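You operate a simulated robot arm through the tools that you are given. There is no shell and no other tool. Be economical: measure what you need, move in short steps, check, and stop when the job is done.

You are at the controls of a simulated robot arm. One attempt, no reset.

Task
Take the wood block out of the grey box and close it again.
Fine: free both catches, lid on the bench before the bowl, block into the square tray, lid back on, both catches locked. Set down upright: wood block.

The check looks at the end state, three seconds after you hand in, the way a careful person would. Anything else that was tipped, shoved, dropped, spilled or broken makes it a failure. A push-on lid holds only when it is set on centred and level and pressed home; a screw cap is set on level and turned clockwise until tight.

Robot
A 7-joint arm with a two-finger gripper, hanging from a carriage that runs on a rail from [-2283, -8] to [197, 1] (x, y) and turns from -6.074 to 5.917 rad about z. Base frame: it is fixed where the carriage stands at the start and does not move with it; the origin is on the floor, on the carriage's upright axis, x ahead of it, y to its left, z up; the surface under the hand at the start is at about z = 760. Readings come in mm, rad, newtons and seconds.
With the tool pointing down near the work surface it reaches from about 340 to 740 mm from the robot's upright axis, wherever it stands. Its first joint turns from -2.496 to 2.496 rad. Places, roughly: back catch [1000, -100, 900]; bowl tap knob [900, -600, 1100]; front catch [800, -100, 900]; long bench before the bowl [600, -200, 800]; square tray [600, -600, 800]; top of the grey box [900, -100, 900]. Payload 1.37 kg.
Tool frame: the origin (TCP) lies between the finger pads and is the grasp point; the fingertips stand 16 mm ahead of it; z points along the fingers, y is the line along which they close. The gripper opens to 92 mm. The gripper's body begins 74 mm behind the TCP.
Orientation is told as [roll, pitch, yaw] about the base's x, y, z axes, in that order, counted from this pose: with the fingers straight down and closing along the base's y, the tool's x points along the base's -x, its y along +y and its z along -z.

Tools
- The arm moves only by the tool jog_arm. Its argument "deltas" is a list of rows, each an object (a shift or turn left out is 0, a gripper value left out holds the last) with "dr": the turn, a rotation vector about the tool's x, y, z in rad, a list of three; "slide": the shift along the tool's x, y, z in mm, a list of three; "grip": the opening, from 0 (shut) to 1 (fully open). In form: [{"dr": [wx, wy, wz], "slide": [x, y, z], "grip": grip}, ...]. A call has 1 to 20 rows; each row shifts and turns the commanded pose from where the row before left it, along the tool's axes as they then stand. Rows are played at 5 a second. More than 50 mm and 0.15 rad between two rows, or a gripper value outside its range, and nothing of the call is played. Where a pose cannot be reached the arm comes as near as it can. A force on the tool above 50 N (or 10 N above the force at the start of the call, whichever is more), or a blocked arm, ends the call early, and 0.2 s more pass. Each finger halts on what it meets, pressing with about 26 N; the grip force reading is that of the motor and also rises with nothing between the fingers. The clock runs only during rows and for 0.2 s after the last one: add rows that do not move to give the fingers time. The reply holds the time, the measured pose of the TCP, the force on the tool along the base axes, the opening and the grip force, in the units named above and with some noise, with the torque about the TCP (base axes, N m) and any sound that the robot's microphone picked up.
- Cameras (640 x 400 px; columns grow to the right, rows downward): "scene" is now at [278.5, -36.8, 1714]; the picture's right is [-0.54, -0.84, 0.00], its down [-0.71, 0.46, -0.54] and it looks along [0.45, -0.29, -0.84] (base axes); focal length 283 px, centre (320, 200). "wrist" rides on the gripper at [71, 19, -111] in the tool frame; the picture's right is [-0.26, 0.97, 0.00], its down [-0.78, -0.21, -0.59] and it looks along [-0.57, -0.15, 0.81] (tool axes); focal length 280 px, centre (320, 200). There is no depth. A picture from a camera that has moved, and an enlarged one, comes with that camera's place and axes in the base frame and with its lens.
- get_image(camera): a new picture of that camera. It takes no simulated time.
- slide_trunk(by): slides the trunk up (or, below 0, down) by that many mm; the arm and the scene camera ride with it, the base frame stays. It gives what a move gives, with no picture.
- roll_base(legs): drives the robot by 1 to 6 legs, each [ahead, left, turn to the left] in mm, mm and rad, along the robot's own axes; the way and the turn of a leg run together, so that a leg with both is an arc; at most 1500 mm and 3.142 rad a leg. The arm and the cameras ride along, it lands a little off, and it stops where it bumps. It keeps to its track: a leg is cut to what the track allows. It gives what a move gives.
- turn_head(pan, tilt): turns the head with the scene camera to pan (to the left, within 2.705 rad either way) and tilt (down, from -0.506 to 1.204), counted from straight ahead of the robot. It gives what a move gives.
- zoom(camera, box): a new picture of the part [left, top, right, bottom] of that camera's present view, enlarged. It takes no simulated time.
- close_job(): hands the job in; it is judged then, once.

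Go step by step. Nothing tells you exact positions but the pictures and the camera data: compare them with the known pose of the tool, close in by small moves and look again before you grip or let go. The budget is 120 turns and 78 pictures, counting those below and the enlarged ones. Unless the task says otherwise, let go and move clear before handing in, and close with one line.

The tools are called as a command line: name --argument value ..., lists and objects as JSON in quotes. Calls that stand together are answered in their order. jog_arm: Moves the arm, as the interface text tells. Its arguments: {"type":"object","properties":{"deltas":{"type":"array"}},"required":["deltas"]} The other tools are called the same way: slide_trunk (by) slides the trunk up or down; roll_base (legs) drives the base; turn_head (pan, tilt) turns the head that bears the scene camera; get_image (camera) takes a picture; zoom (camera, box) takes an enlarged picture of a part of a camera's view; close_job () hands the job in.

At the start:

```text
time_s: 0.0
tool_pos: [797.8, 6.6, 1169.1]
ee_rot: [0.0, 0.002, 0.001]
wrist_force: [-0.1, -1.0, -0.5]
ft_torque: [0.0, 0.03, -0.01]
opening: 91.9
finger_force: 0.0
trunk travel left (down, up): [-375.0, 206.0]
robot x, y, heading: [1.7, -0.7, -0.001]
head pan, tilt: [-0.574, 1.002]
```

scene: 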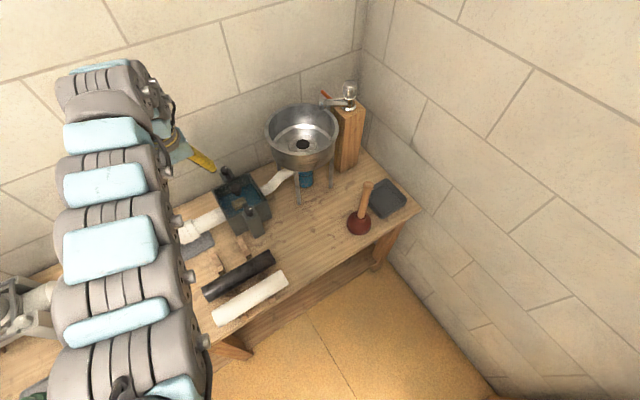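
wrist: 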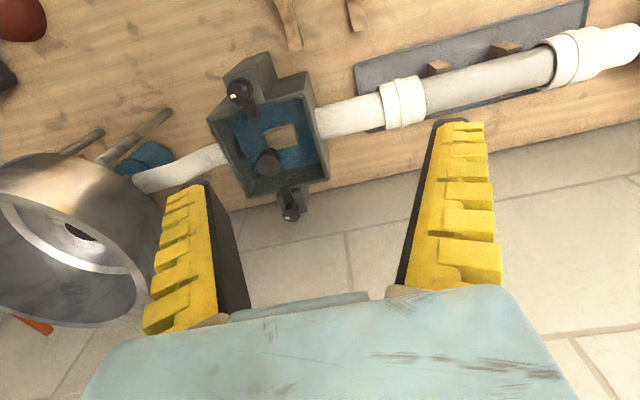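

I see a grey box with a lid (blue inside) between white pipes, next to a sink bowl, with a dark tray at right. I'll zoom in to see the catches.

zoom --camera "scene" --box '[180, 140, 320, 260]'

zoom --camera "wrist" --box '[190, 40, 350, 230]'

zoom --camera "scene" --box '[260, 70, 440, 250]'

```text
3.33 times, centred on (250, 200) of scene
camera zoom: at [278.5, -36.8, 1714.0], right [-0.54, -0.84, 0.0], down [-0.71, 0.46, -0.54], along [0.45, -0.29, -0.84], focal length 943 px, centre (553, 200)
```

zoom: 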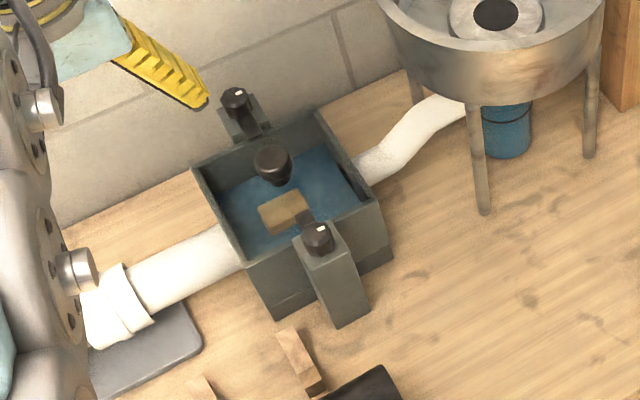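

```text
2.11 times, centred on (270, 135) of wrist
camera zoom: at [727.6, 25.2, 1281.4], right [0.26, 0.97, 0.0], down [0.78, -0.21, 0.59], along [0.57, -0.15, -0.81], focal length 590 px, centre (425, 337)
```

zoom: 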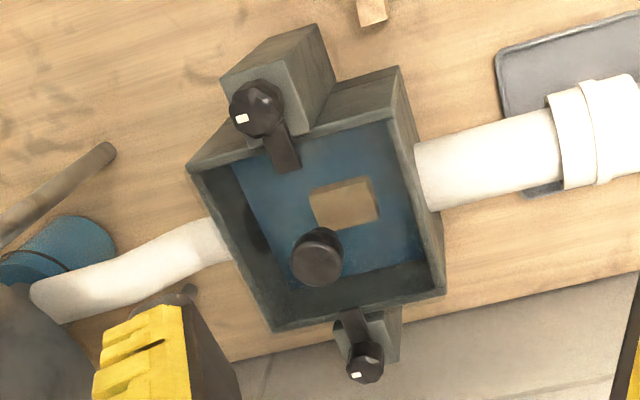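

```text
2.22 times, centred on (350, 160) of scene
camera zoom: at [278.5, -36.8, 1714.0], right [-0.54, -0.84, 0.0], down [-0.71, 0.46, -0.54], along [0.45, -0.29, -0.84], focal length 629 px, centre (253, 289)
```

zoom: 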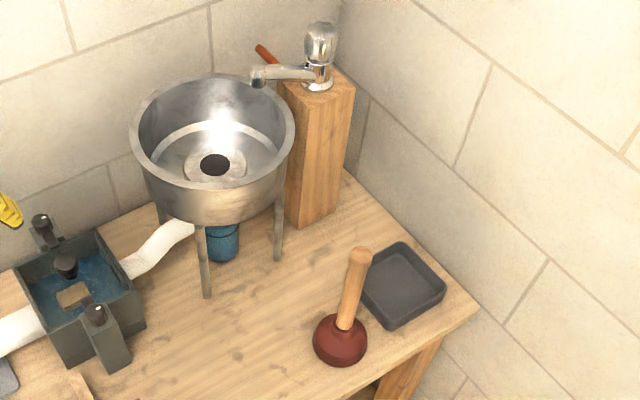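

The box is around [900,-95], with knob-type catches at about x≈790 and x≈1000 with bars reaching inward over a clear lid with its own knob. The back catch is far off, so I'll pull the arm back a bit and drive forward along the rail.

jog_arm --deltas '[{"slide": [50, 0, 0]}, {"slide": [50, 0, 0]}, {"slide": [50, 0, 0]}, {"slide": [50, 0, 0]}, {"slide": [50, 0, 0]}, {"slide": [50, 0, 0]}, {"slide": [0, 0, 0]}]'

roll_base --legs '[[190, 0, 0]]'

get_image --camera "wrist"

get_image --camera "scene"

```text
time_s: 1.6
tool_pos: [739.1, 6.5, 1170.5]
ee_rot: [0.0, 0.0, 0.002]
wrist_force: [0.3, 0.6, -0.2]
ft_torque: [0.0, 0.0, -0.04]
opening: 91.8
finger_force: 0.1
out of reach, approached as far as the arm can: row 2, 3, 4, 5, 6
trunk travel left (down, up): [-375.0, 206.0]
robot x, y, heading: [0.1, 0.0, -0.004]
head pan, tilt: [-0.574, 1.002]
```

```text
time_s: 3.2
tool_pos: [930.6, 6.4, 1169.6]
ee_rot: [0.001, 0.0, 0.001]
wrist_force: [-0.5, -0.7, 0.9]
ft_torque: [-0.05, -0.05, -0.01]
opening: 91.8
finger_force: 0.0
trunk travel left (down, up): [-375.0, 206.0]
robot x, y, heading: [191.1, 0.8, -0.002]
head pan, tilt: [-0.574, 1.002]
```

```text
72 pictures are left
camera wrist: at [860.5, 24.5, 1281.4], right [0.26, 0.96, 0.0], down [0.78, -0.21, 0.59], along [0.57, -0.15, -0.81], focal length 280 px, centre (320, 200)
```

wrist: 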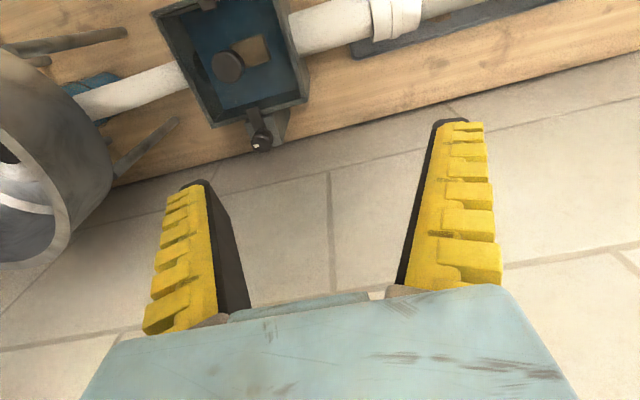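

```text
71 pictures are left
camera scene: at [469.9, -36.7, 1714.0], right [-0.55, -0.84, 0.0], down [-0.71, 0.46, -0.54], along [0.45, -0.29, -0.84], focal length 283 px, centre (320, 200)
```

scene: 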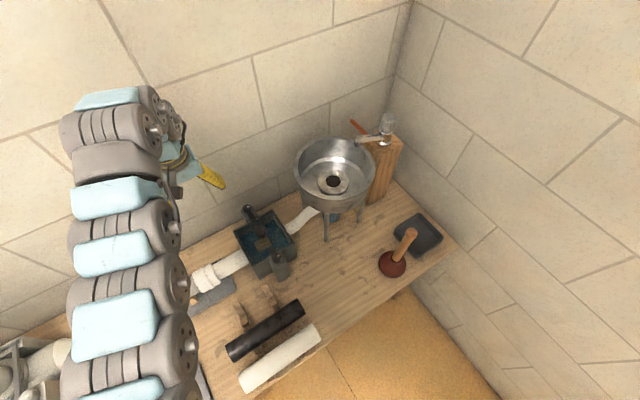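

The box's back catch is in view. I'll zoom in on the box to measure it by triangulation against the earlier pose.

zoom --camera "wrist" --box '[150, 0, 330, 160]'

zoom --camera "scene" --box '[210, 190, 330, 290]'

```text
2.50 times, centred on (240, 80) of wrist
camera zoom: at [860.5, 24.5, 1281.4], right [0.26, 0.96, 0.0], down [0.78, -0.21, 0.59], along [0.57, -0.15, -0.81], focal length 701 px, centre (520, 500)
```

zoom: 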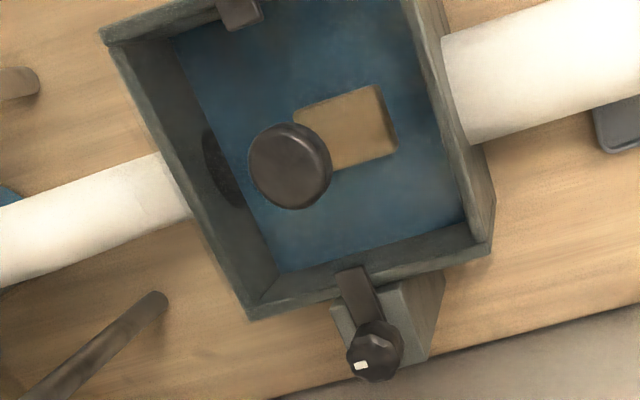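

```text
4.00 times, centred on (270, 240) of scene
camera zoom: at [469.9, -36.7, 1714.0], right [-0.55, -0.84, 0.0], down [-0.71, 0.46, -0.54], along [0.45, -0.29, -0.84], focal length 1132 px, centre (520, 40)
```

zoom: 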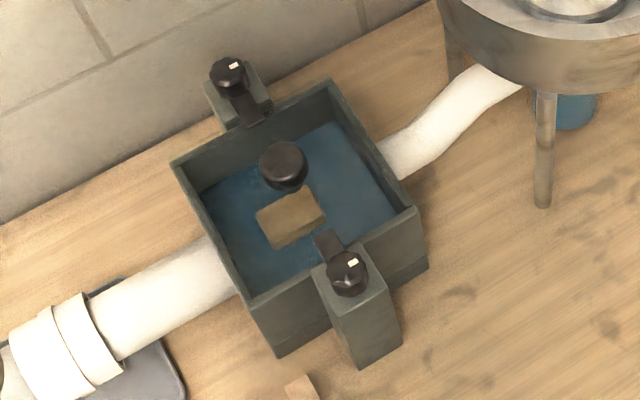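

Triangulation puts the catch knobs at about [998,-95,913] and [797,-96,913], and the lid knob at about [897,-97,930]. I'll bring the tool above the front catch for a closer look.

jog_arm --deltas '[{"slide": [0, -25, 30]}, {"slide": [0, -25, 30]}, {"slide": [15, -25, 30]}, {"slide": [25, -27, 30]}, {"slide": [33, 0, 0]}, {"slide": [30, 0, 0]}, {"slide": [30, 0, 0]}, {"slide": [0, 0, 0]}]'

get_image --camera "wrist"

```text
time_s: 5.0
tool_pos: [824.5, -98.1, 1012.6]
ee_rot: [0.001, -0.004, -0.002]
wrist_force: [0.5, -0.3, -0.5]
ft_torque: [0.0, -0.01, -0.01]
opening: 91.8
finger_force: 0.0
out of reach, approached as far as the arm can: row 3, 4, 5, 6, 7
trunk travel left (down, up): [-375.0, 206.0]
robot x, y, heading: [191.3, -2.1, 0.001]
head pan, tilt: [-0.574, 1.002]
```

```text
68 pictures are left
camera wrist: at [753.8, -80.2, 1122.7], right [0.26, 0.96, 0.0], down [0.78, -0.21, 0.59], along [0.57, -0.15, -0.81], focal length 280 px, centre (320, 200)
```

wrist: 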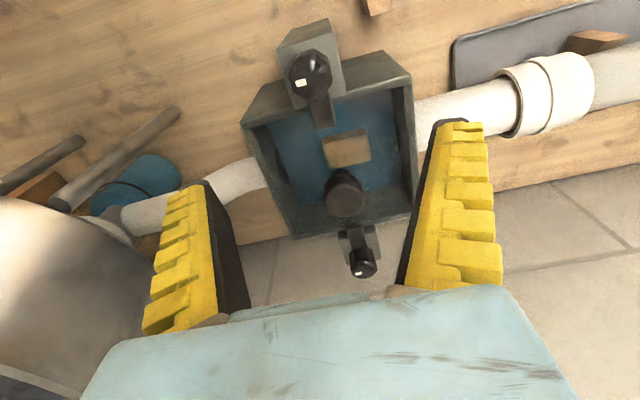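

Reach inward grows as the arm hangs lower, so I'll raise the trunk and then lower the hand over the front catch.

slide_trunk --by 120

jog_arm --deltas '[{"slide": [0, 0, 45]}, {"slide": [0, 0, 45]}, {"slide": [10, 1, 45]}, {"slide": [17, 1, 27]}, {"slide": [0, 0, 0]}]'

get_image --camera "wrist"

```text
time_s: 6.5
tool_pos: [825.1, -99.0, 1131.4]
ee_rot: [0.001, -0.006, 0.002]
wrist_force: [0.4, 0.0, 0.1]
ft_torque: [-0.01, 0.01, 0.04]
opening: 92.3
finger_force: 0.1
trunk travel left (down, up): [-495.0, 86.0]
robot x, y, heading: [190.1, 4.1, 0.002]
head pan, tilt: [-0.574, 1.002]
```

```text
time_s: 7.7
tool_pos: [800.2, -99.6, 970.8]
ee_rot: [0.002, -0.004, -0.001]
wrist_force: [0.3, 0.9, 0.2]
ft_torque: [-0.03, -0.02, -0.01]
opening: 91.8
finger_force: 0.1
trunk travel left (down, up): [-495.0, 86.0]
robot x, y, heading: [192.6, -0.2, -0.001]
head pan, tilt: [-0.574, 1.002]
```

```text
67 pictures are left
camera wrist: at [728.9, -81.1, 1080.8], right [0.26, 0.96, 0.0], down [0.78, -0.21, 0.59], along [0.57, -0.15, -0.8], focal length 280 px, centre (320, 200)
```

wrist: 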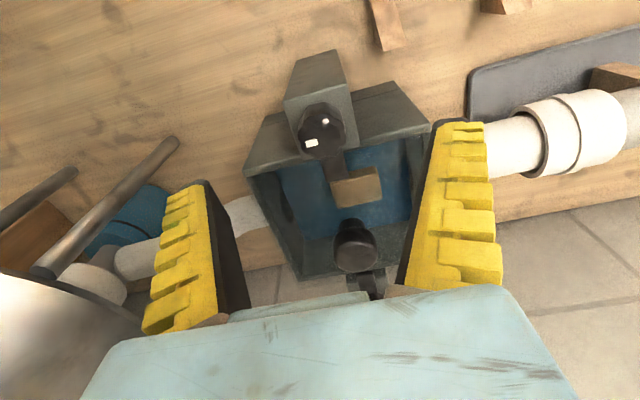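

zoom --camera "wrist" --box '[240, 40, 440, 165]'

```text
3.20 times, centred on (340, 102) of wrist
camera zoom: at [728.9, -81.1, 1080.8], right [0.26, 0.96, 0.0], down [0.78, -0.21, 0.59], along [0.57, -0.15, -0.8], focal length 897 px, centre (256, 512)
```

zoom: 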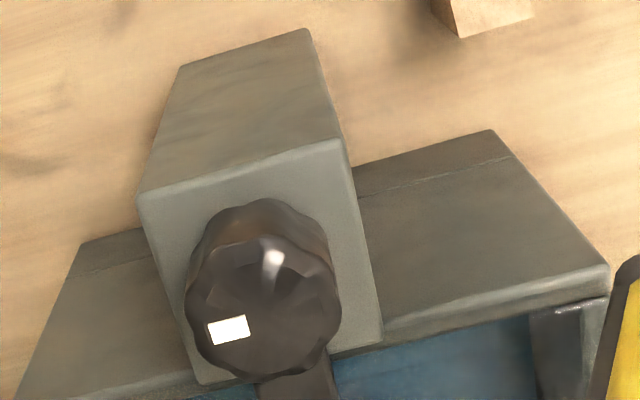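

The knob sits about 20 mm tall on the post. I'll come down around it and close the fingers.

jog_arm --deltas '[{"slide": [3, 2, 20]}, {"slide": [0, 0, 20]}, {"slide": [0, 0, 14]}, {"slide": [0, 0, 0]}, {"grip": 0.3}, {"grip": 0.3}, {"grip": 0.3}, {"grip": 0.3}]'

get_image --camera "wrist"

```text
time_s: 9.5
tool_pos: [797.7, -95.1, 916.3]
ee_rot: [0.002, -0.006, 0.0]
wrist_force: [-0.2, -0.3, 0.0]
ft_torque: [0.0, -0.03, 0.03]
opening: 31.4
finger_force: 2.9
trunk travel left (down, up): [-495.0, 86.0]
robot x, y, heading: [195.0, -0.7, -0.003]
head pan, tilt: [-0.574, 1.002]
```

```text
65 pictures are left
camera wrist: at [726.9, -77.4, 1027.2], right [0.26, 0.96, 0.0], down [0.78, -0.21, 0.59], along [0.57, -0.15, -0.8], focal length 280 px, centre (320, 200)
```

wrist: 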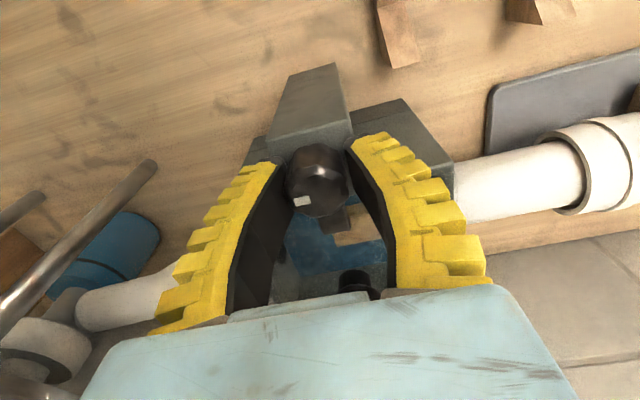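

The knob is in the grip. I'll tighten and test a small turn, watching the torque.

jog_arm --deltas '[{"grip": 0.1}, {"dr": [0, 0, 0.08]}, {"dr": [0, 0, 0.08]}, {"dr": [0, 0, 0.08]}, {"dr": [0, 0, 0]}]'

zoom --camera "wrist" --box '[240, 80, 440, 300]'

```text
time_s: 10.7
tool_pos: [795.7, -97.1, 915.4]
ee_rot: [0.003, -0.005, -0.241]
wrist_force: [-5.0, -5.1, 8.8]
ft_torque: [0.01, 0.26, 0.07]
opening: 20.1
finger_force: 27.4
trunk travel left (down, up): [-495.0, 86.0]
robot x, y, heading: [192.8, 1.8, -0.0]
head pan, tilt: [-0.574, 1.002]
```

```text
1.82 times, centred on (340, 190) of wrist
camera zoom: at [731.9, -61.8, 1026.5], right [0.49, 0.87, 0.0], down [0.7, -0.39, 0.59], along [0.52, -0.29, -0.81], focal length 510 px, centre (284, 218)
```

zoom: 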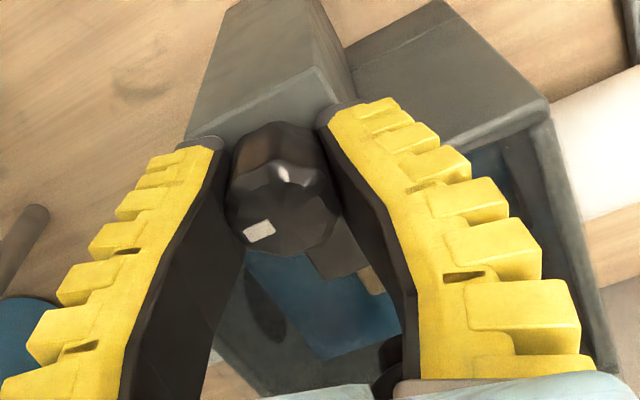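

The fingers slipped onto the knob's conical top and it didn't turn. I'll open, straighten, go deeper until light contact, and grip again.

jog_arm --deltas '[{"grip": 0.5}, {"grip": 0.5}, {"dr": [0, 0, -0.12]}, {"dr": [0, 0, -0.12]}, {"slide": [-1, 0, 4]}, {"slide": [0, 0, 3]}, {"slide": [0, 0, 3]}, {"slide": [0, 0, 3]}, {"slide": [0, 0, 0]}]'

zoom --camera "wrist" --box '[220, 80, 420, 260]'

```text
time_s: 12.7
tool_pos: [797.8, -95.6, 902.3]
ee_rot: [0.003, -0.007, 0.0]
wrist_force: [-0.1, 0.6, 0.4]
ft_torque: [-0.01, -0.02, 0.04]
opening: 49.3
finger_force: 2.2
trunk travel left (down, up): [-495.0, 86.0]
robot x, y, heading: [190.4, 4.1, -0.005]
head pan, tilt: [-0.574, 1.002]
```

```text
2.22 times, centred on (320, 170) of wrist
camera zoom: at [726.9, -76.4, 1013.5], right [0.26, 0.97, 0.0], down [0.78, -0.21, 0.59], along [0.57, -0.15, -0.8], focal length 623 px, centre (320, 267)
```

zoom: 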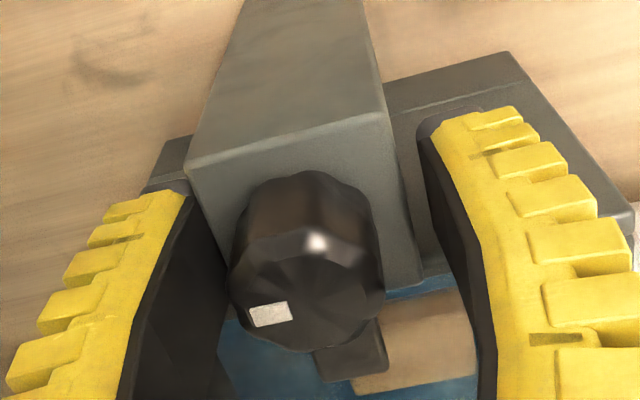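

The post top is about z≈894, so tips need to sit just above that: TCP ≈ 912. I'll rise to there, close firmly, and check the opening before turning.

jog_arm --deltas '[{"slide": [0, 0, -9]}, {"slide": [0, 0, 0]}, {"grip": 0.3}, {"grip": 0.3}, {"grip": 0.1}, {"grip": 0.1}]'

zoom --camera "wrist" --box '[220, 80, 420, 260]'

```text
time_s: 14.1
tool_pos: [800.0, -96.6, 913.4]
ee_rot: [0.0, -0.008, 0.0]
wrist_force: [-15.1, -4.1, 36.6]
ft_torque: [-0.05, -0.25, 0.03]
opening: 17.9
finger_force: 27.9
trunk travel left (down, up): [-495.0, 86.0]
robot x, y, heading: [195.3, 1.9, -0.006]
head pan, tilt: [-0.574, 1.002]
```

```text
2.22 times, centred on (320, 170) of wrist
camera zoom: at [727.8, -78.2, 1023.4], right [0.26, 0.96, 0.0], down [0.78, -0.21, 0.59], along [0.57, -0.15, -0.8], focal length 623 px, centre (320, 267)
```

zoom: 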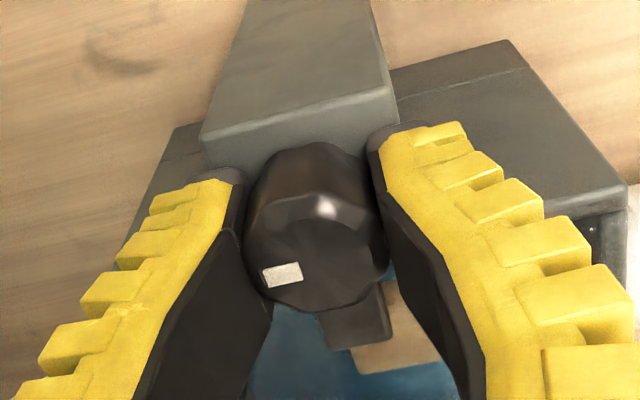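

The fingers are compliant and do hold the knob. I'll ease up slightly and try turning the other way.

jog_arm --deltas '[{"slide": [0, 0, -4], "grip": 0.2}, {"slide": [0, 0, 0], "grip": 0.15}, {"dr": [0, 0, -0.1]}, {"dr": [0, 0, -0.1]}, {"dr": [0, 0, -0.1]}, {"dr": [0, 0, -0.1]}]'

zoom --camera "wrist" --box '[220, 80, 420, 260]'

```text
time_s: 15.5
tool_pos: [797.0, -95.7, 915.2]
ee_rot: [0.0, -0.002, 0.401]
wrist_force: [-3.7, -13.2, -10.8]
ft_torque: [-0.13, 0.3, 0.03]
opening: 19.3
finger_force: 27.6
trunk travel left (down, up): [-495.0, 86.0]
robot x, y, heading: [192.5, -2.6, -0.003]
head pan, tilt: [-0.574, 1.002]
```

```text
2.22 times, centred on (320, 170) of wrist
camera zoom: at [723.6, -107.2, 1025.8], right [-0.14, 0.99, 0.0], down [0.8, 0.11, 0.59], along [0.59, 0.08, -0.81], focal length 623 px, centre (320, 267)
```

zoom: 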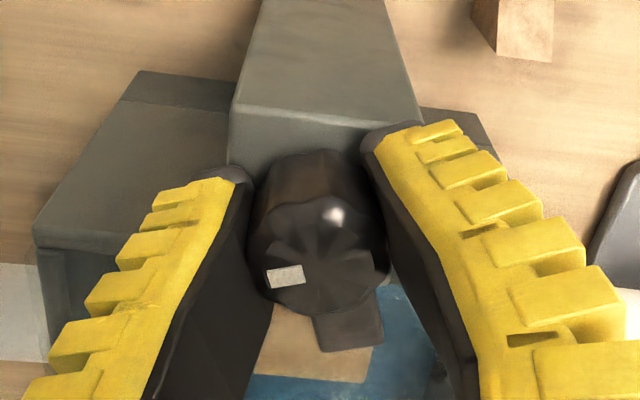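

The front catch turns counterclockwise with the hand. I'll keep going to a full quarter turn.

jog_arm --deltas '[{"dr": [0, 0, -0.12]}, {"dr": [0, 0, -0.12]}, {"dr": [0, 0, -0.12]}, {"dr": [0, 0, -0.12]}, {"dr": [0, 0, -0.12]}, {"dr": [0, 0, -0.12]}, {"dr": [0, 0, -0.12]}, {"dr": [0, 0, -0.12]}, {"dr": [0, 0, -0.12]}, {"dr": [0, 0, -0.1]}, {"dr": [0, 0, 0]}]'

zoom --camera "wrist" --box '[200, 60, 440, 280]'

```text
time_s: 17.9
tool_pos: [794.8, -97.3, 915.9]
ee_rot: [-0.005, 0.001, 1.58]
wrist_force: [0.8, -11.3, -12.3]
ft_torque: [-0.06, 0.03, -0.01]
opening: 18.1
finger_force: 28.4
trunk travel left (down, up): [-495.0, 86.0]
robot x, y, heading: [195.7, 1.6, -0.005]
head pan, tilt: [-0.574, 1.002]
```

```text
1.82 times, centred on (320, 170) of wrist
camera zoom: at [777.3, -168.6, 1026.7], right [-0.97, 0.25, -0.01], down [0.2, 0.78, 0.59], along [0.15, 0.57, -0.81], focal length 510 px, centre (320, 254)
```

zoom: 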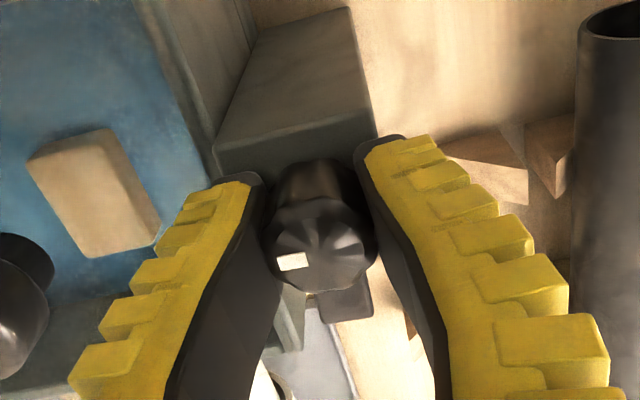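

The front catch now points along the box, clear of the lid. I'll release, rise, and straighten the wrist.

jog_arm --deltas '[{"grip": 0.45}, {"grip": 0.45}, {"slide": [0, 0, -15]}, {"slide": [0, 0, -30]}, {"slide": [0, 0, -45]}, {"dr": [0, 0, 0.14], "grip": 0.6}, {"dr": [0, 0, 0.14]}, {"dr": [0, 0, 0.14]}, {"dr": [0, 0, 0.14]}, {"dr": [0, 0, 0.14]}, {"dr": [0, 0, 0.14]}, {"dr": [0, 0, 0.14]}, {"dr": [0, 0, 0.14]}, {"dr": [0, 0, 0.14]}, {"dr": [0, 0, 0.14]}, {"dr": [0, 0, 0.14]}, {"dr": [0, 0, 0.04]}]'

get_image --camera "wrist"

```text
time_s: 21.5
tool_pos: [798.0, -95.7, 1003.8]
ee_rot: [0.003, -0.006, -0.002]
wrist_force: [0.8, 0.3, -0.2]
ft_torque: [0.01, -0.01, 0.01]
opening: 58.0
finger_force: 2.0
trunk travel left (down, up): [-495.0, 86.0]
robot x, y, heading: [192.1, 3.9, -0.004]
head pan, tilt: [-0.574, 1.002]
```

```text
59 pictures are left
camera wrist: at [726.5, -75.7, 1115.9], right [0.26, 0.96, 0.0], down [0.78, -0.21, 0.59], along [0.57, -0.15, -0.8], focal length 280 px, centre (320, 200)
```

wrist: 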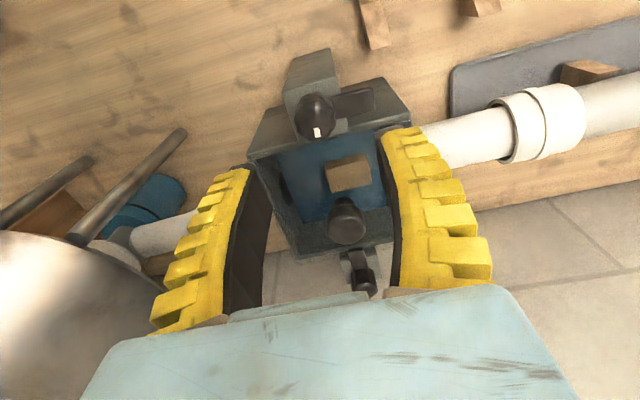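

The front bar is clearly swung aside. Next I'll go over to the back catch at about [998,-95].

jog_arm --deltas '[{"slide": [-50, 0, 0]}, {"slide": [-50, 0, 0]}, {"slide": [-50, 0, 0]}, {"slide": [-46, 0, 0]}, {"slide": [0, 0, 0]}]'

get_image --camera "wrist"

get_image --camera "scene"

```text
time_s: 22.7
tool_pos: [974.0, -90.8, 1010.8]
ee_rot: [0.001, 0.001, 0.002]
wrist_force: [-1.0, 0.5, -1.3]
ft_torque: [-0.04, -0.14, -0.01]
opening: 57.8
finger_force: 1.4
out of reach, approached as far as the arm can: row 4
trunk travel left (down, up): [-495.0, 86.0]
robot x, y, heading: [190.4, 2.9, -0.002]
head pan, tilt: [-0.574, 1.002]
```

```text
58 pictures are left
camera wrist: at [902.9, -72.3, 1122.3], right [0.26, 0.97, 0.0], down [0.78, -0.21, 0.59], along [0.57, -0.15, -0.81], focal length 280 px, centre (320, 200)
```

wrist: 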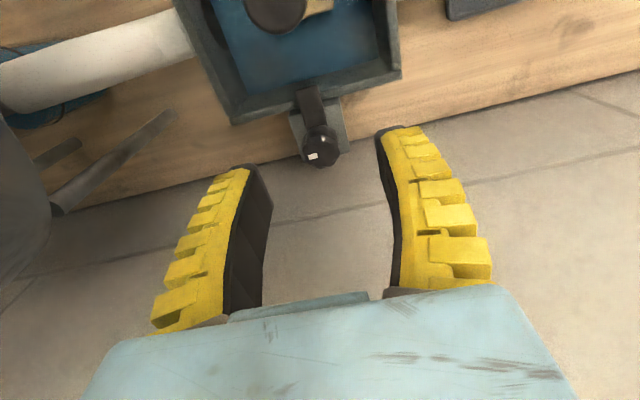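

```text
57 pictures are left
camera scene: at [468.9, -36.7, 1833.1], right [-0.55, -0.84, 0.0], down [-0.71, 0.46, -0.54], along [0.45, -0.29, -0.84], focal length 283 px, centre (320, 200)
```

scene: 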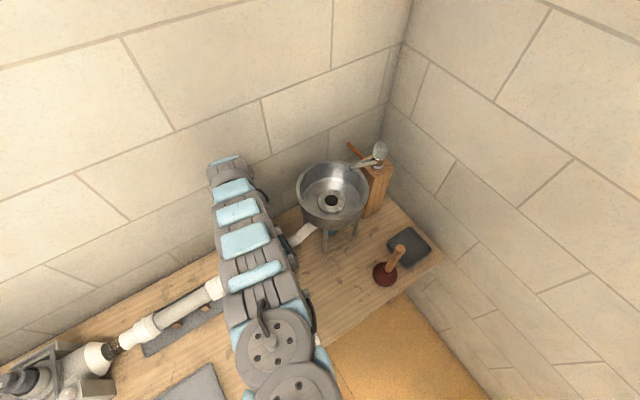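

The arm is at its reach limit at this trunk height. I'll raise the hand and lower the trunk, then extend.

jog_arm --deltas '[{"slide": [0, 0, -45]}, {"slide": [0, 0, -45]}, {"slide": [0, 0, -45]}, {"slide": [0, 0, -45]}, {"slide": [-26, -4, 0]}, {"slide": [0, 0, 0]}]'

slide_trunk --by -200

```text
time_s: 24.1
tool_pos: [1000.9, -96.3, 1189.5]
ee_rot: [0.001, -0.005, 0.0]
wrist_force: [-0.6, 0.6, -0.1]
ft_torque: [0.02, -0.02, -0.02]
opening: 57.6
finger_force: 2.1
trunk travel left (down, up): [-495.0, 86.0]
robot x, y, heading: [190.1, -1.7, -0.0]
head pan, tilt: [-0.574, 1.002]
```

```text
time_s: 26.2
tool_pos: [999.4, -96.1, 989.5]
ee_rot: [0.001, -0.007, -0.001]
wrist_force: [0.5, -0.5, 0.1]
ft_torque: [0.01, -0.02, 0.01]
opening: 57.7
finger_force: 1.6
trunk travel left (down, up): [-295.0, 286.0]
robot x, y, heading: [189.7, -2.4, -0.004]
head pan, tilt: [-0.574, 1.002]
```

slide_trunk --by -40

zoom --camera "wrist" --box '[220, 60, 420, 260]'

```text
time_s: 27.1
tool_pos: [1000.4, -94.6, 948.9]
ee_rot: [0.001, -0.008, 0.001]
wrist_force: [0.2, -1.0, -0.6]
ft_torque: [-0.01, 0.0, 0.01]
opening: 57.8
finger_force: 2.3
trunk travel left (down, up): [-255.0, 326.0]
robot x, y, heading: [189.6, -0.0, -0.005]
head pan, tilt: [-0.574, 1.002]
```

```text
2.00 times, centred on (320, 160) of wrist
camera zoom: at [928.8, -77.6, 1060.5], right [0.26, 0.97, 0.0], down [0.78, -0.21, 0.59], along [0.57, -0.15, -0.8], focal length 561 px, centre (320, 280)
```

zoom: 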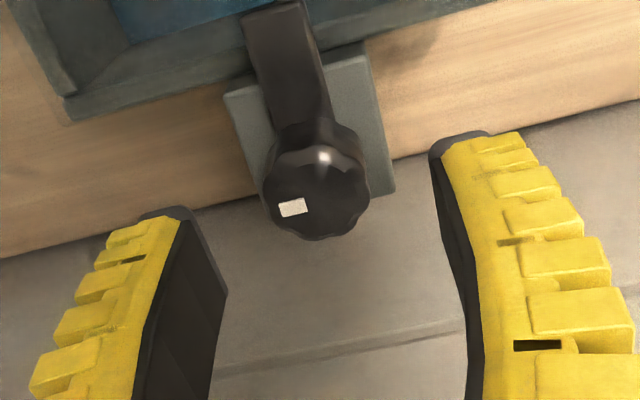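

slide_trunk --by -34

zoom --camera "wrist" --box '[220, 60, 420, 260]'

```text
time_s: 27.8
tool_pos: [999.9, -97.1, 915.9]
ee_rot: [0.001, -0.007, 0.0]
wrist_force: [0.6, 0.8, -0.9]
ft_torque: [0.0, 0.02, -0.01]
opening: 57.9
finger_force: 1.8
trunk travel left (down, up): [-221.0, 360.0]
robot x, y, heading: [192.2, 1.3, -0.003]
head pan, tilt: [-0.574, 1.002]
```

```text
2.00 times, centred on (320, 160) of wrist
camera zoom: at [928.8, -77.6, 1026.5], right [0.26, 0.97, 0.0], down [0.78, -0.21, 0.59], along [0.57, -0.15, -0.8], focal length 561 px, centre (320, 280)
```

zoom: 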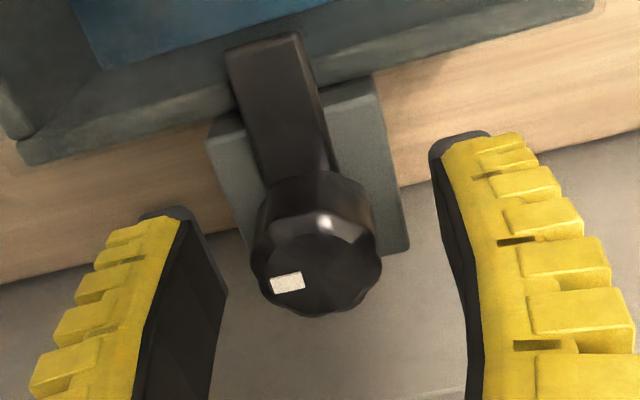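

Centred on the back knob. By mirror symmetry it should turn clockwise; I'll grip and test.

jog_arm --deltas '[{"grip": 0.3}, {"grip": 0.2}, {"grip": 0.15}, {"dr": [0, 0, 0.1]}, {"dr": [0, 0, 0.1]}, {"dr": [0, 0, 0.1]}, {"dr": [0, 0, 0]}]'

zoom --camera "wrist" --box '[220, 60, 420, 260]'

```text
time_s: 29.4
tool_pos: [997.7, -96.3, 912.9]
ee_rot: [0.003, -0.004, -0.299]
wrist_force: [-14.4, -0.2, 12.9]
ft_torque: [0.08, 0.29, 0.13]
opening: 20.5
finger_force: 28.0
trunk travel left (down, up): [-221.0, 360.0]
robot x, y, heading: [194.1, 2.9, 0.002]
head pan, tilt: [-0.574, 1.002]
```

```text
2.00 times, centred on (320, 160) of wrist
camera zoom: at [936.5, -57.8, 1024.7], right [0.54, 0.84, 0.0], down [0.68, -0.43, 0.59], along [0.5, -0.31, -0.81], focal length 561 px, centre (320, 280)
```

zoom: 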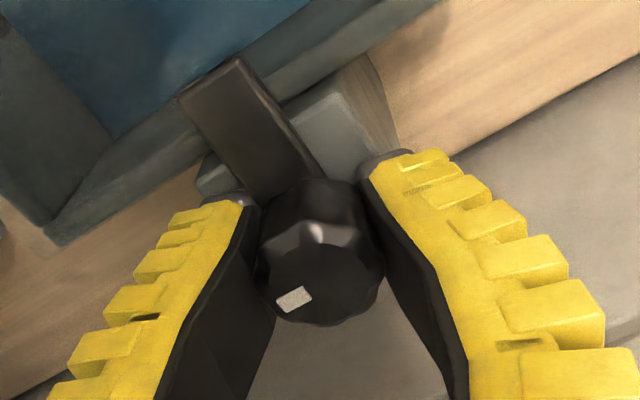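

It slipped, so clockwise is blocked. I'll turn counterclockwise from here.

jog_arm --deltas '[{"dr": [0, 0, -0.12]}, {"dr": [0, 0, -0.12]}, {"dr": [0, 0, -0.12]}, {"dr": [0, 0, -0.12]}, {"dr": [0, 0, -0.12]}, {"dr": [0, 0, -0.12]}, {"dr": [0, 0, -0.12]}, {"dr": [0, 0, -0.12]}, {"dr": [0, 0, -0.12]}, {"dr": [0, 0, -0.12]}, {"dr": [0, 0, -0.12]}, {"dr": [0, 0, -0.12]}, {"dr": [0, 0, -0.12]}, {"dr": [0, 0, -0.05]}, {"dr": [0, 0, 0]}]'

get_image --camera "wrist"

```text
time_s: 32.6
tool_pos: [997.6, -95.4, 914.6]
ee_rot: [-0.004, -0.003, 1.311]
wrist_force: [-10.3, -0.2, 6.2]
ft_torque: [0.28, -0.02, -0.28]
opening: 18.9
finger_force: 28.2
trunk travel left (down, up): [-221.0, 360.0]
robot x, y, heading: [189.7, -2.5, -0.001]
head pan, tilt: [-0.574, 1.002]
```

```text
53 pictures are left
camera wrist: at [961.2, -160.8, 1025.2], right [-0.87, 0.5, 0.0], down [0.4, 0.7, 0.59], along [0.3, 0.51, -0.81], focal length 280 px, centre (320, 200)
```

wrist: 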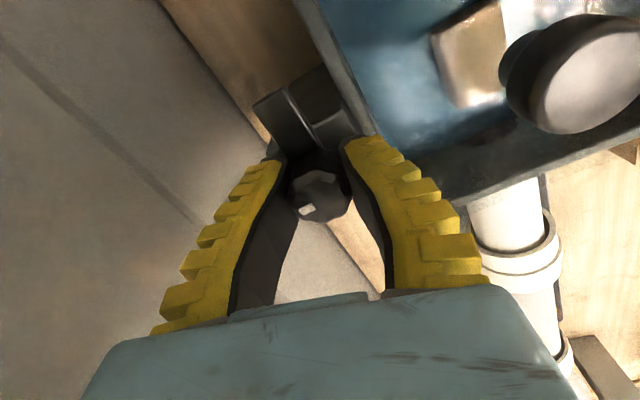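

The back bar now points along −y, clear of the lid. I'll release and rise with the trunk.

jog_arm --deltas '[{"grip": 0.42}, {"grip": 0.42}, {"grip": 0.42}]'

slide_trunk --by 100

jog_arm --deltas '[{"dr": [0, 0, 0.14], "grip": 0.7}, {"dr": [0, 0, 0.14]}, {"dr": [0, 0, 0.14]}, {"dr": [0, 0, 0.14]}, {"dr": [0, 0, 0.14]}, {"dr": [0, 0, 0.14]}, {"dr": [0, 0, 0.14]}, {"dr": [0, 0, 0.14]}, {"dr": [0, 0, 0.14]}, {"dr": [0, 0, 0.05]}, {"slide": [50, 0, 0]}, {"slide": [51, 0, 0]}, {"slide": [0, 0, 0]}]'

get_image --camera "wrist"

```text
time_s: 33.4
tool_pos: [999.8, -96.2, 915.5]
ee_rot: [-0.004, -0.002, 1.312]
wrist_force: [0.4, 0.5, -0.5]
ft_torque: [-0.01, -0.02, -0.01]
opening: 41.7
finger_force: 2.5
trunk travel left (down, up): [-221.0, 360.0]
robot x, y, heading: [191.2, 0.6, -0.002]
head pan, tilt: [-0.574, 1.002]
```

```text
time_s: 34.8
tool_pos: [998.4, -96.1, 1014.9]
ee_rot: [-0.005, -0.004, 1.312]
wrist_force: [0.4, -0.1, -0.1]
ft_torque: [-0.01, -0.03, -0.01]
opening: 42.0
finger_force: 2.5
trunk travel left (down, up): [-321.0, 260.0]
robot x, y, heading: [189.3, 2.7, -0.002]
head pan, tilt: [-0.574, 1.002]
```

```text
refused: row 12 steps farther than a row can; nothing moved
```

```text
52 pictures are left
camera wrist: at [962.4, -160.8, 1125.5], right [-0.87, 0.5, 0.0], down [0.4, 0.7, 0.59], along [0.3, 0.51, -0.81], focal length 280 px, centre (320, 200)
```

wrist: 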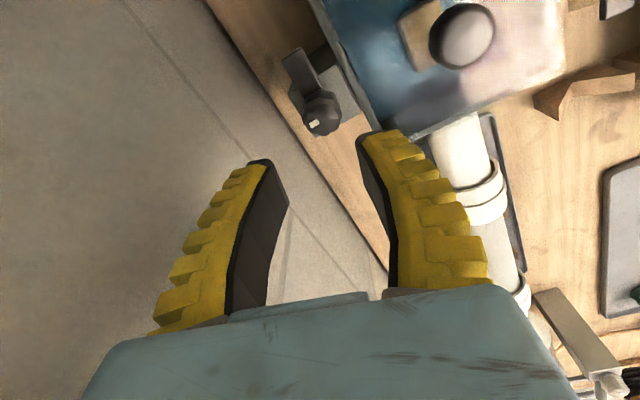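

Both catches are free. Next I'll straighten the wrist and move above the lid knob near [897,-97].

jog_arm --deltas '[{"dr": [0, 0, 0.14], "grip": 0.7}, {"dr": [0, 0, 0.14]}, {"dr": [0, 0, 0.14]}, {"dr": [0, 0, 0.14]}, {"dr": [0, 0, 0.14]}, {"dr": [0, 0, 0.14]}, {"dr": [0, 0, 0.14]}, {"dr": [0, 0, 0.14]}, {"dr": [0, 0, 0.14]}, {"dr": [0, 0, 0.05]}, {"slide": [49, 0, 0]}, {"slide": [49, 0, 0]}, {"slide": [0, 0, 0]}]'

slide_trunk --by 100

jog_arm --deltas '[{"slide": [0, 0, 40]}, {"slide": [0, 0, 40]}, {"slide": [0, 0, 40]}, {"slide": [0, 0, 20]}, {"slide": [0, 0, 0]}]'

get_image --camera "wrist"

```text
time_s: 37.6
tool_pos: [915.9, -98.9, 1007.5]
ee_rot: [0.001, -0.001, 0.006]
wrist_force: [-4.4, -1.8, -2.8]
ft_torque: [0.29, -0.4, 0.0]
opening: 66.6
finger_force: 1.7
out of reach, approached as far as the arm can: row 12
trunk travel left (down, up): [-321.0, 260.0]
robot x, y, heading: [192.6, 4.2, -0.002]
head pan, tilt: [-0.574, 1.002]
```

```text
time_s: 38.9
tool_pos: [917.2, -99.5, 1109.9]
ee_rot: [0.001, -0.004, 0.001]
wrist_force: [-0.2, 1.0, -0.6]
ft_torque: [-0.01, 0.01, 0.02]
opening: 66.3
finger_force: 1.4
trunk travel left (down, up): [-421.0, 160.0]
robot x, y, heading: [194.7, -0.1, 0.001]
head pan, tilt: [-0.574, 1.002]
```

```text
time_s: 40.1
tool_pos: [917.9, -100.5, 968.7]
ee_rot: [0.0, -0.006, 0.002]
wrist_force: [-0.5, 0.3, 0.5]
ft_torque: [0.01, -0.06, 0.01]
opening: 66.7
finger_force: 1.8
trunk travel left (down, up): [-421.0, 160.0]
robot x, y, heading: [189.9, -1.0, -0.002]
head pan, tilt: [-0.574, 1.002]
```

```text
51 pictures are left
camera wrist: at [847.2, -81.6, 1079.1], right [0.26, 0.97, 0.0], down [0.78, -0.21, 0.59], along [0.57, -0.15, -0.81], focal length 280 px, centre (320, 200)
```

wrist: 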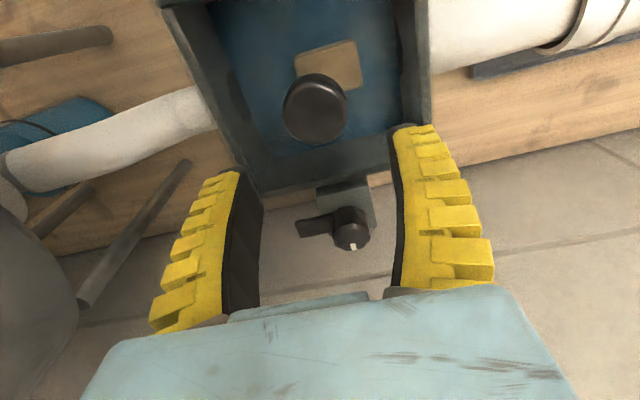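

jog_arm --deltas '[{"slide": [23, 4, 0]}, {"slide": [0, 0, 15]}, {"slide": [0, 0, 0]}]'

zoom --camera "wrist" --box '[200, 60, 440, 270]'

```text
time_s: 40.9
tool_pos: [894.6, -96.5, 954.3]
ee_rot: [0.0, -0.003, 0.002]
wrist_force: [0.4, -0.8, 0.3]
ft_torque: [-0.02, 0.0, 0.01]
opening: 66.8
finger_force: 1.7
trunk travel left (down, up): [-421.0, 160.0]
robot x, y, heading: [195.1, 2.5, -0.003]
head pan, tilt: [-0.574, 1.002]
```

```text
1.90 times, centred on (320, 165) of wrist
camera zoom: at [824.5, -77.5, 1065.3], right [0.26, 0.97, 0.0], down [0.78, -0.21, 0.59], along [0.57, -0.15, -0.81], focal length 534 px, centre (320, 267)
```

zoom: 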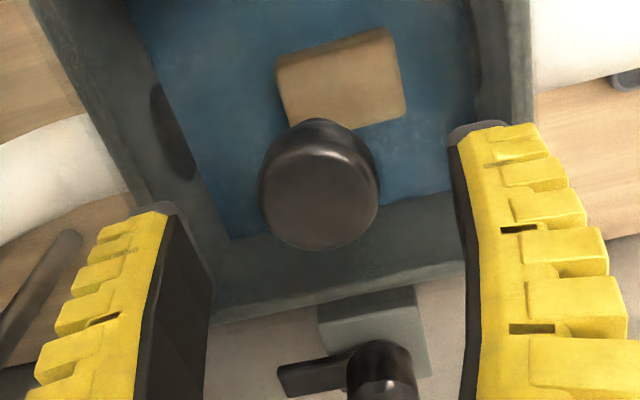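

The lid knob is centred under the hand. I'll descend around it gently.

jog_arm --deltas '[{"slide": [0, 0, 10]}, {"slide": [0, 0, 10]}, {"slide": [0, 0, 8]}, {"slide": [0, 0, 4]}, {"slide": [0, 0, 0]}]'

zoom --camera "wrist" --box '[200, 60, 440, 270]'

```text
time_s: 42.1
tool_pos: [896.3, -95.4, 923.7]
ee_rot: [0.001, -0.002, 0.001]
wrist_force: [-0.3, 0.5, -0.9]
ft_torque: [0.02, 0.01, 0.0]
opening: 66.8
finger_force: 2.0
trunk travel left (down, up): [-421.0, 160.0]
robot x, y, heading: [192.7, 4.6, -0.004]
head pan, tilt: [-0.574, 1.002]
```

```text
1.90 times, centred on (320, 165) of wrist
camera zoom: at [825.0, -76.5, 1034.1], right [0.26, 0.97, 0.0], down [0.78, -0.21, 0.59], along [0.57, -0.15, -0.81], focal length 534 px, centre (320, 267)
```

zoom: 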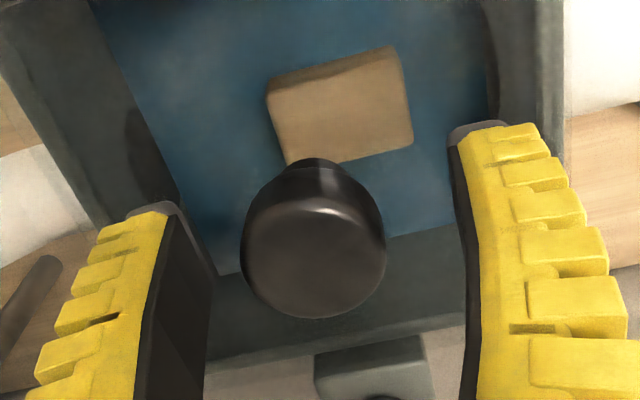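

Knob top is at about [895,-96.5,931]. I'll lower a few more mm, shift 1–2 mm, and grip.

jog_arm --deltas '[{"slide": [1, -1, 3]}, {"slide": [0, 0, 3]}, {"slide": [0, 0, 0]}, {"grip": 0.35}, {"grip": 0.25}, {"grip": 0.15}, {"grip": 0.15}]'

zoom --camera "wrist" --box '[200, 60, 440, 270]'

```text
time_s: 43.7
tool_pos: [894.6, -96.1, 916.4]
ee_rot: [0.002, -0.004, 0.0]
wrist_force: [0.7, 0.4, 0.0]
ft_torque: [-0.05, 0.05, 0.05]
opening: 32.1
finger_force: 26.1
trunk travel left (down, up): [-421.0, 160.0]
robot x, y, heading: [191.9, 0.8, -0.002]
head pan, tilt: [-0.574, 1.002]
```

```text
1.90 times, centred on (320, 165) of wrist
camera zoom: at [823.2, -77.1, 1027.5], right [0.26, 0.97, 0.0], down [0.78, -0.21, 0.59], along [0.57, -0.15, -0.81], focal length 534 px, centre (320, 267)
```

zoom: 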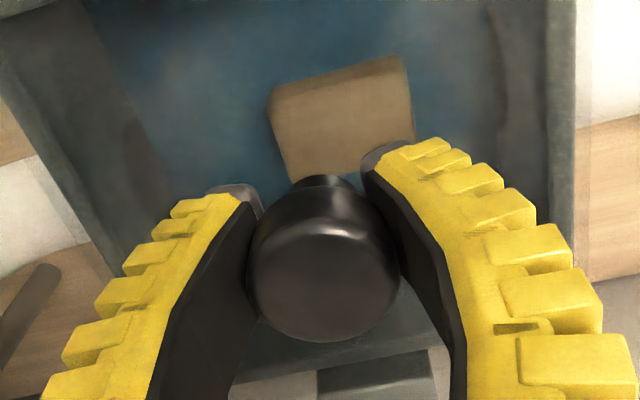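

The lid knob is held at TCP [894.6,-96.1,916.4], yaw 0; I'll note this for refitting. I'll lift slowly.

jog_arm --deltas '[{"grip": 0.1}, {"slide": [0, 0, -3]}, {"slide": [0, 0, -5]}, {"slide": [0, 0, -10]}, {"slide": [0, 0, -15]}, {"slide": [0, 0, 0]}]'

get_image --camera "wrist"

```text
time_s: 45.1
tool_pos: [894.8, -95.7, 950.9]
ee_rot: [0.0, -0.002, 0.001]
wrist_force: [-0.5, 0.5, -0.7]
ft_torque: [0.0, -0.06, 0.0]
opening: 14.0
finger_force: 3.3
trunk travel left (down, up): [-421.0, 160.0]
robot x, y, heading: [189.5, -0.6, -0.003]
head pan, tilt: [-0.574, 1.002]
```

```text
47 pictures are left
camera wrist: at [823.6, -77.7, 1061.4], right [0.26, 0.97, 0.0], down [0.78, -0.21, 0.59], along [0.57, -0.15, -0.81], focal length 280 px, centre (320, 200)
```

wrist: 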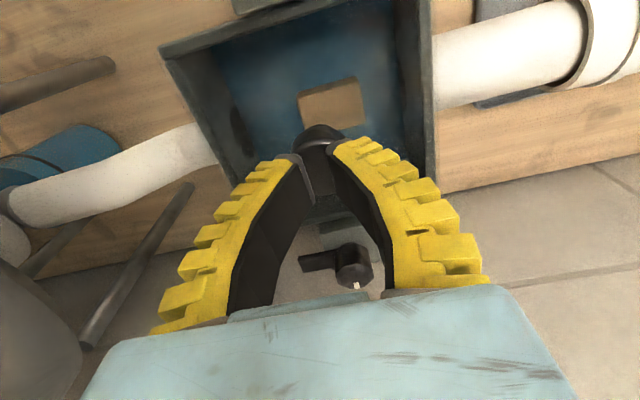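

The grip slipped off. I'll check whether the lid moved.

jog_arm --deltas '[{"slide": [0, 0, -15], "grip": 0.7}, {"grip": 0.7}, {"grip": 0.7}]'

zoom --camera "wrist" --box '[140, 0, 460, 260]'

```text
time_s: 45.9
tool_pos: [893.7, -96.6, 964.5]
ee_rot: [0.002, -0.005, 0.001]
wrist_force: [-0.3, -0.8, -0.5]
ft_torque: [0.01, 0.05, 0.0]
opening: 66.5
finger_force: 1.9
trunk travel left (down, up): [-421.0, 160.0]
robot x, y, heading: [187.2, 5.7, -0.0]
head pan, tilt: [-0.574, 1.002]
```

```text
1.54 times, centred on (300, 130) of wrist
camera zoom: at [822.2, -77.6, 1076.5], right [0.26, 0.97, 0.0], down [0.78, -0.21, 0.59], along [0.57, -0.15, -0.81], focal length 431 px, centre (351, 308)
```

zoom: 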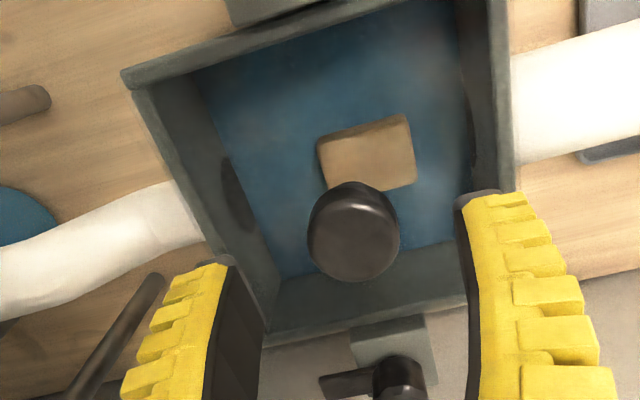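

The lid hasn't moved; it's a push-on fit and needs a deeper hold. I'll lower the open fingers until they just touch the lid.

jog_arm --deltas '[{"slide": [0, 0, 20]}, {"slide": [0, 0, 20]}, {"slide": [0, 0, 10]}, {"slide": [0, 0, 3]}, {"slide": [0, 0, 2]}, {"slide": [0, 0, 2]}, {"slide": [0, 0, 0]}]'

zoom --camera "wrist" --box '[140, 0, 460, 260]'

```text
time_s: 47.5
tool_pos: [899.9, -95.8, 909.6]
ee_rot: [0.001, -0.007, 0.001]
wrist_force: [-8.6, 0.0, 39.9]
ft_torque: [-0.04, 0.16, -0.1]
opening: 68.3
finger_force: 8.0
trunk travel left (down, up): [-421.0, 160.0]
robot x, y, heading: [190.6, 2.0, -0.001]
head pan, tilt: [-0.574, 1.002]
```

```text
1.54 times, centred on (300, 130) of wrist
camera zoom: at [827.4, -77.1, 1020.5], right [0.26, 0.97, 0.0], down [0.78, -0.21, 0.59], along [0.58, -0.15, -0.8], focal length 431 px, centre (351, 308)
```

zoom: 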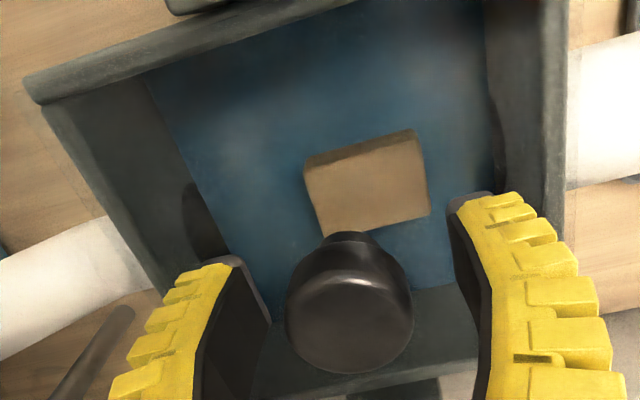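

Glass is at about z≈895. I'll rise slightly to relieve contact, grip fully at this depth, and lift slowly while watching the force.

jog_arm --deltas '[{"slide": [0, 0, -4.5]}, {"slide": [0, 0, 0]}, {"grip": 0.3}, {"grip": 0.15}, {"grip": 0.0}, {"grip": 0.0}, {"grip": 0.0}]'

jog_arm --deltas '[{"slide": [0, 0, -2]}, {"slide": [0, 0, -2]}, {"slide": [0, 0, 0]}]'

zoom --camera "wrist" --box '[140, 0, 460, 260]'

```text
time_s: 49.1
tool_pos: [895.4, -95.6, 911.5]
ee_rot: [0.002, -0.002, 0.002]
wrist_force: [-0.3, 0.4, 0.0]
ft_torque: [-0.1, 0.23, -0.02]
opening: 28.2
finger_force: 26.4
trunk travel left (down, up): [-421.0, 160.0]
robot x, y, heading: [191.1, 1.3, -0.001]
head pan, tilt: [-0.574, 1.002]
```

```text
time_s: 49.9
tool_pos: [894.9, -96.6, 916.7]
ee_rot: [0.001, -0.004, 0.0]
wrist_force: [-0.3, 0.0, -1.6]
ft_torque: [-0.03, -0.01, -0.02]
opening: 28.2
finger_force: 25.9
trunk travel left (down, up): [-421.0, 160.0]
robot x, y, heading: [193.0, 3.3, 0.001]
head pan, tilt: [-0.574, 1.002]
```

```text
1.54 times, centred on (300, 130) of wrist
camera zoom: at [824.4, -78.2, 1027.4], right [0.26, 0.97, 0.0], down [0.78, -0.21, 0.59], along [0.57, -0.15, -0.81], focal length 431 px, centre (351, 308)
```

zoom: 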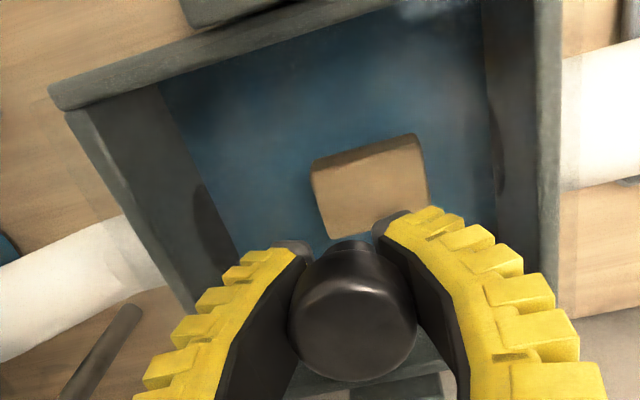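

The opening held at 28 and about −1.6 N hangs on the hand, so the lid may be coming. I'll lift more and look.

jog_arm --deltas '[{"slide": [0, 0, -6]}, {"slide": [0, 0, -10]}, {"slide": [0, 0, -10]}, {"slide": [0, 0, -10]}, {"slide": [0, 0, 0]}]'

get_image --camera "wrist"

```text
time_s: 51.1
tool_pos: [896.2, -95.5, 950.4]
ee_rot: [0.003, -0.004, 0.001]
wrist_force: [-0.3, -0.4, -2.3]
ft_torque: [0.04, 0.03, 0.02]
opening: 28.2
finger_force: 26.1
trunk travel left (down, up): [-421.0, 160.0]
robot x, y, heading: [190.4, -1.6, -0.0]
head pan, tilt: [-0.574, 1.002]
```

```text
43 pictures are left
camera wrist: at [824.2, -77.8, 1062.5], right [0.26, 0.97, 0.0], down [0.78, -0.21, 0.59], along [0.57, -0.15, -0.81], focal length 280 px, centre (320, 200)
```

wrist: 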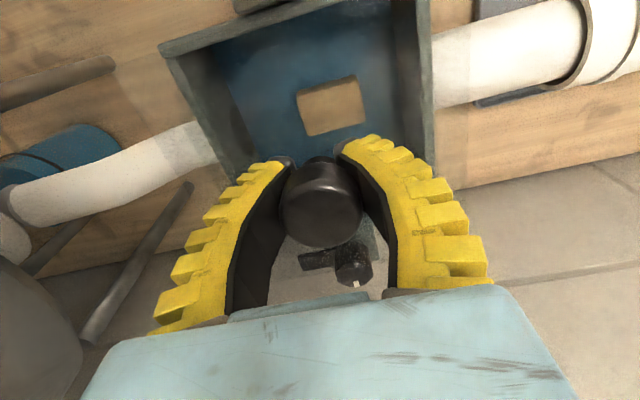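

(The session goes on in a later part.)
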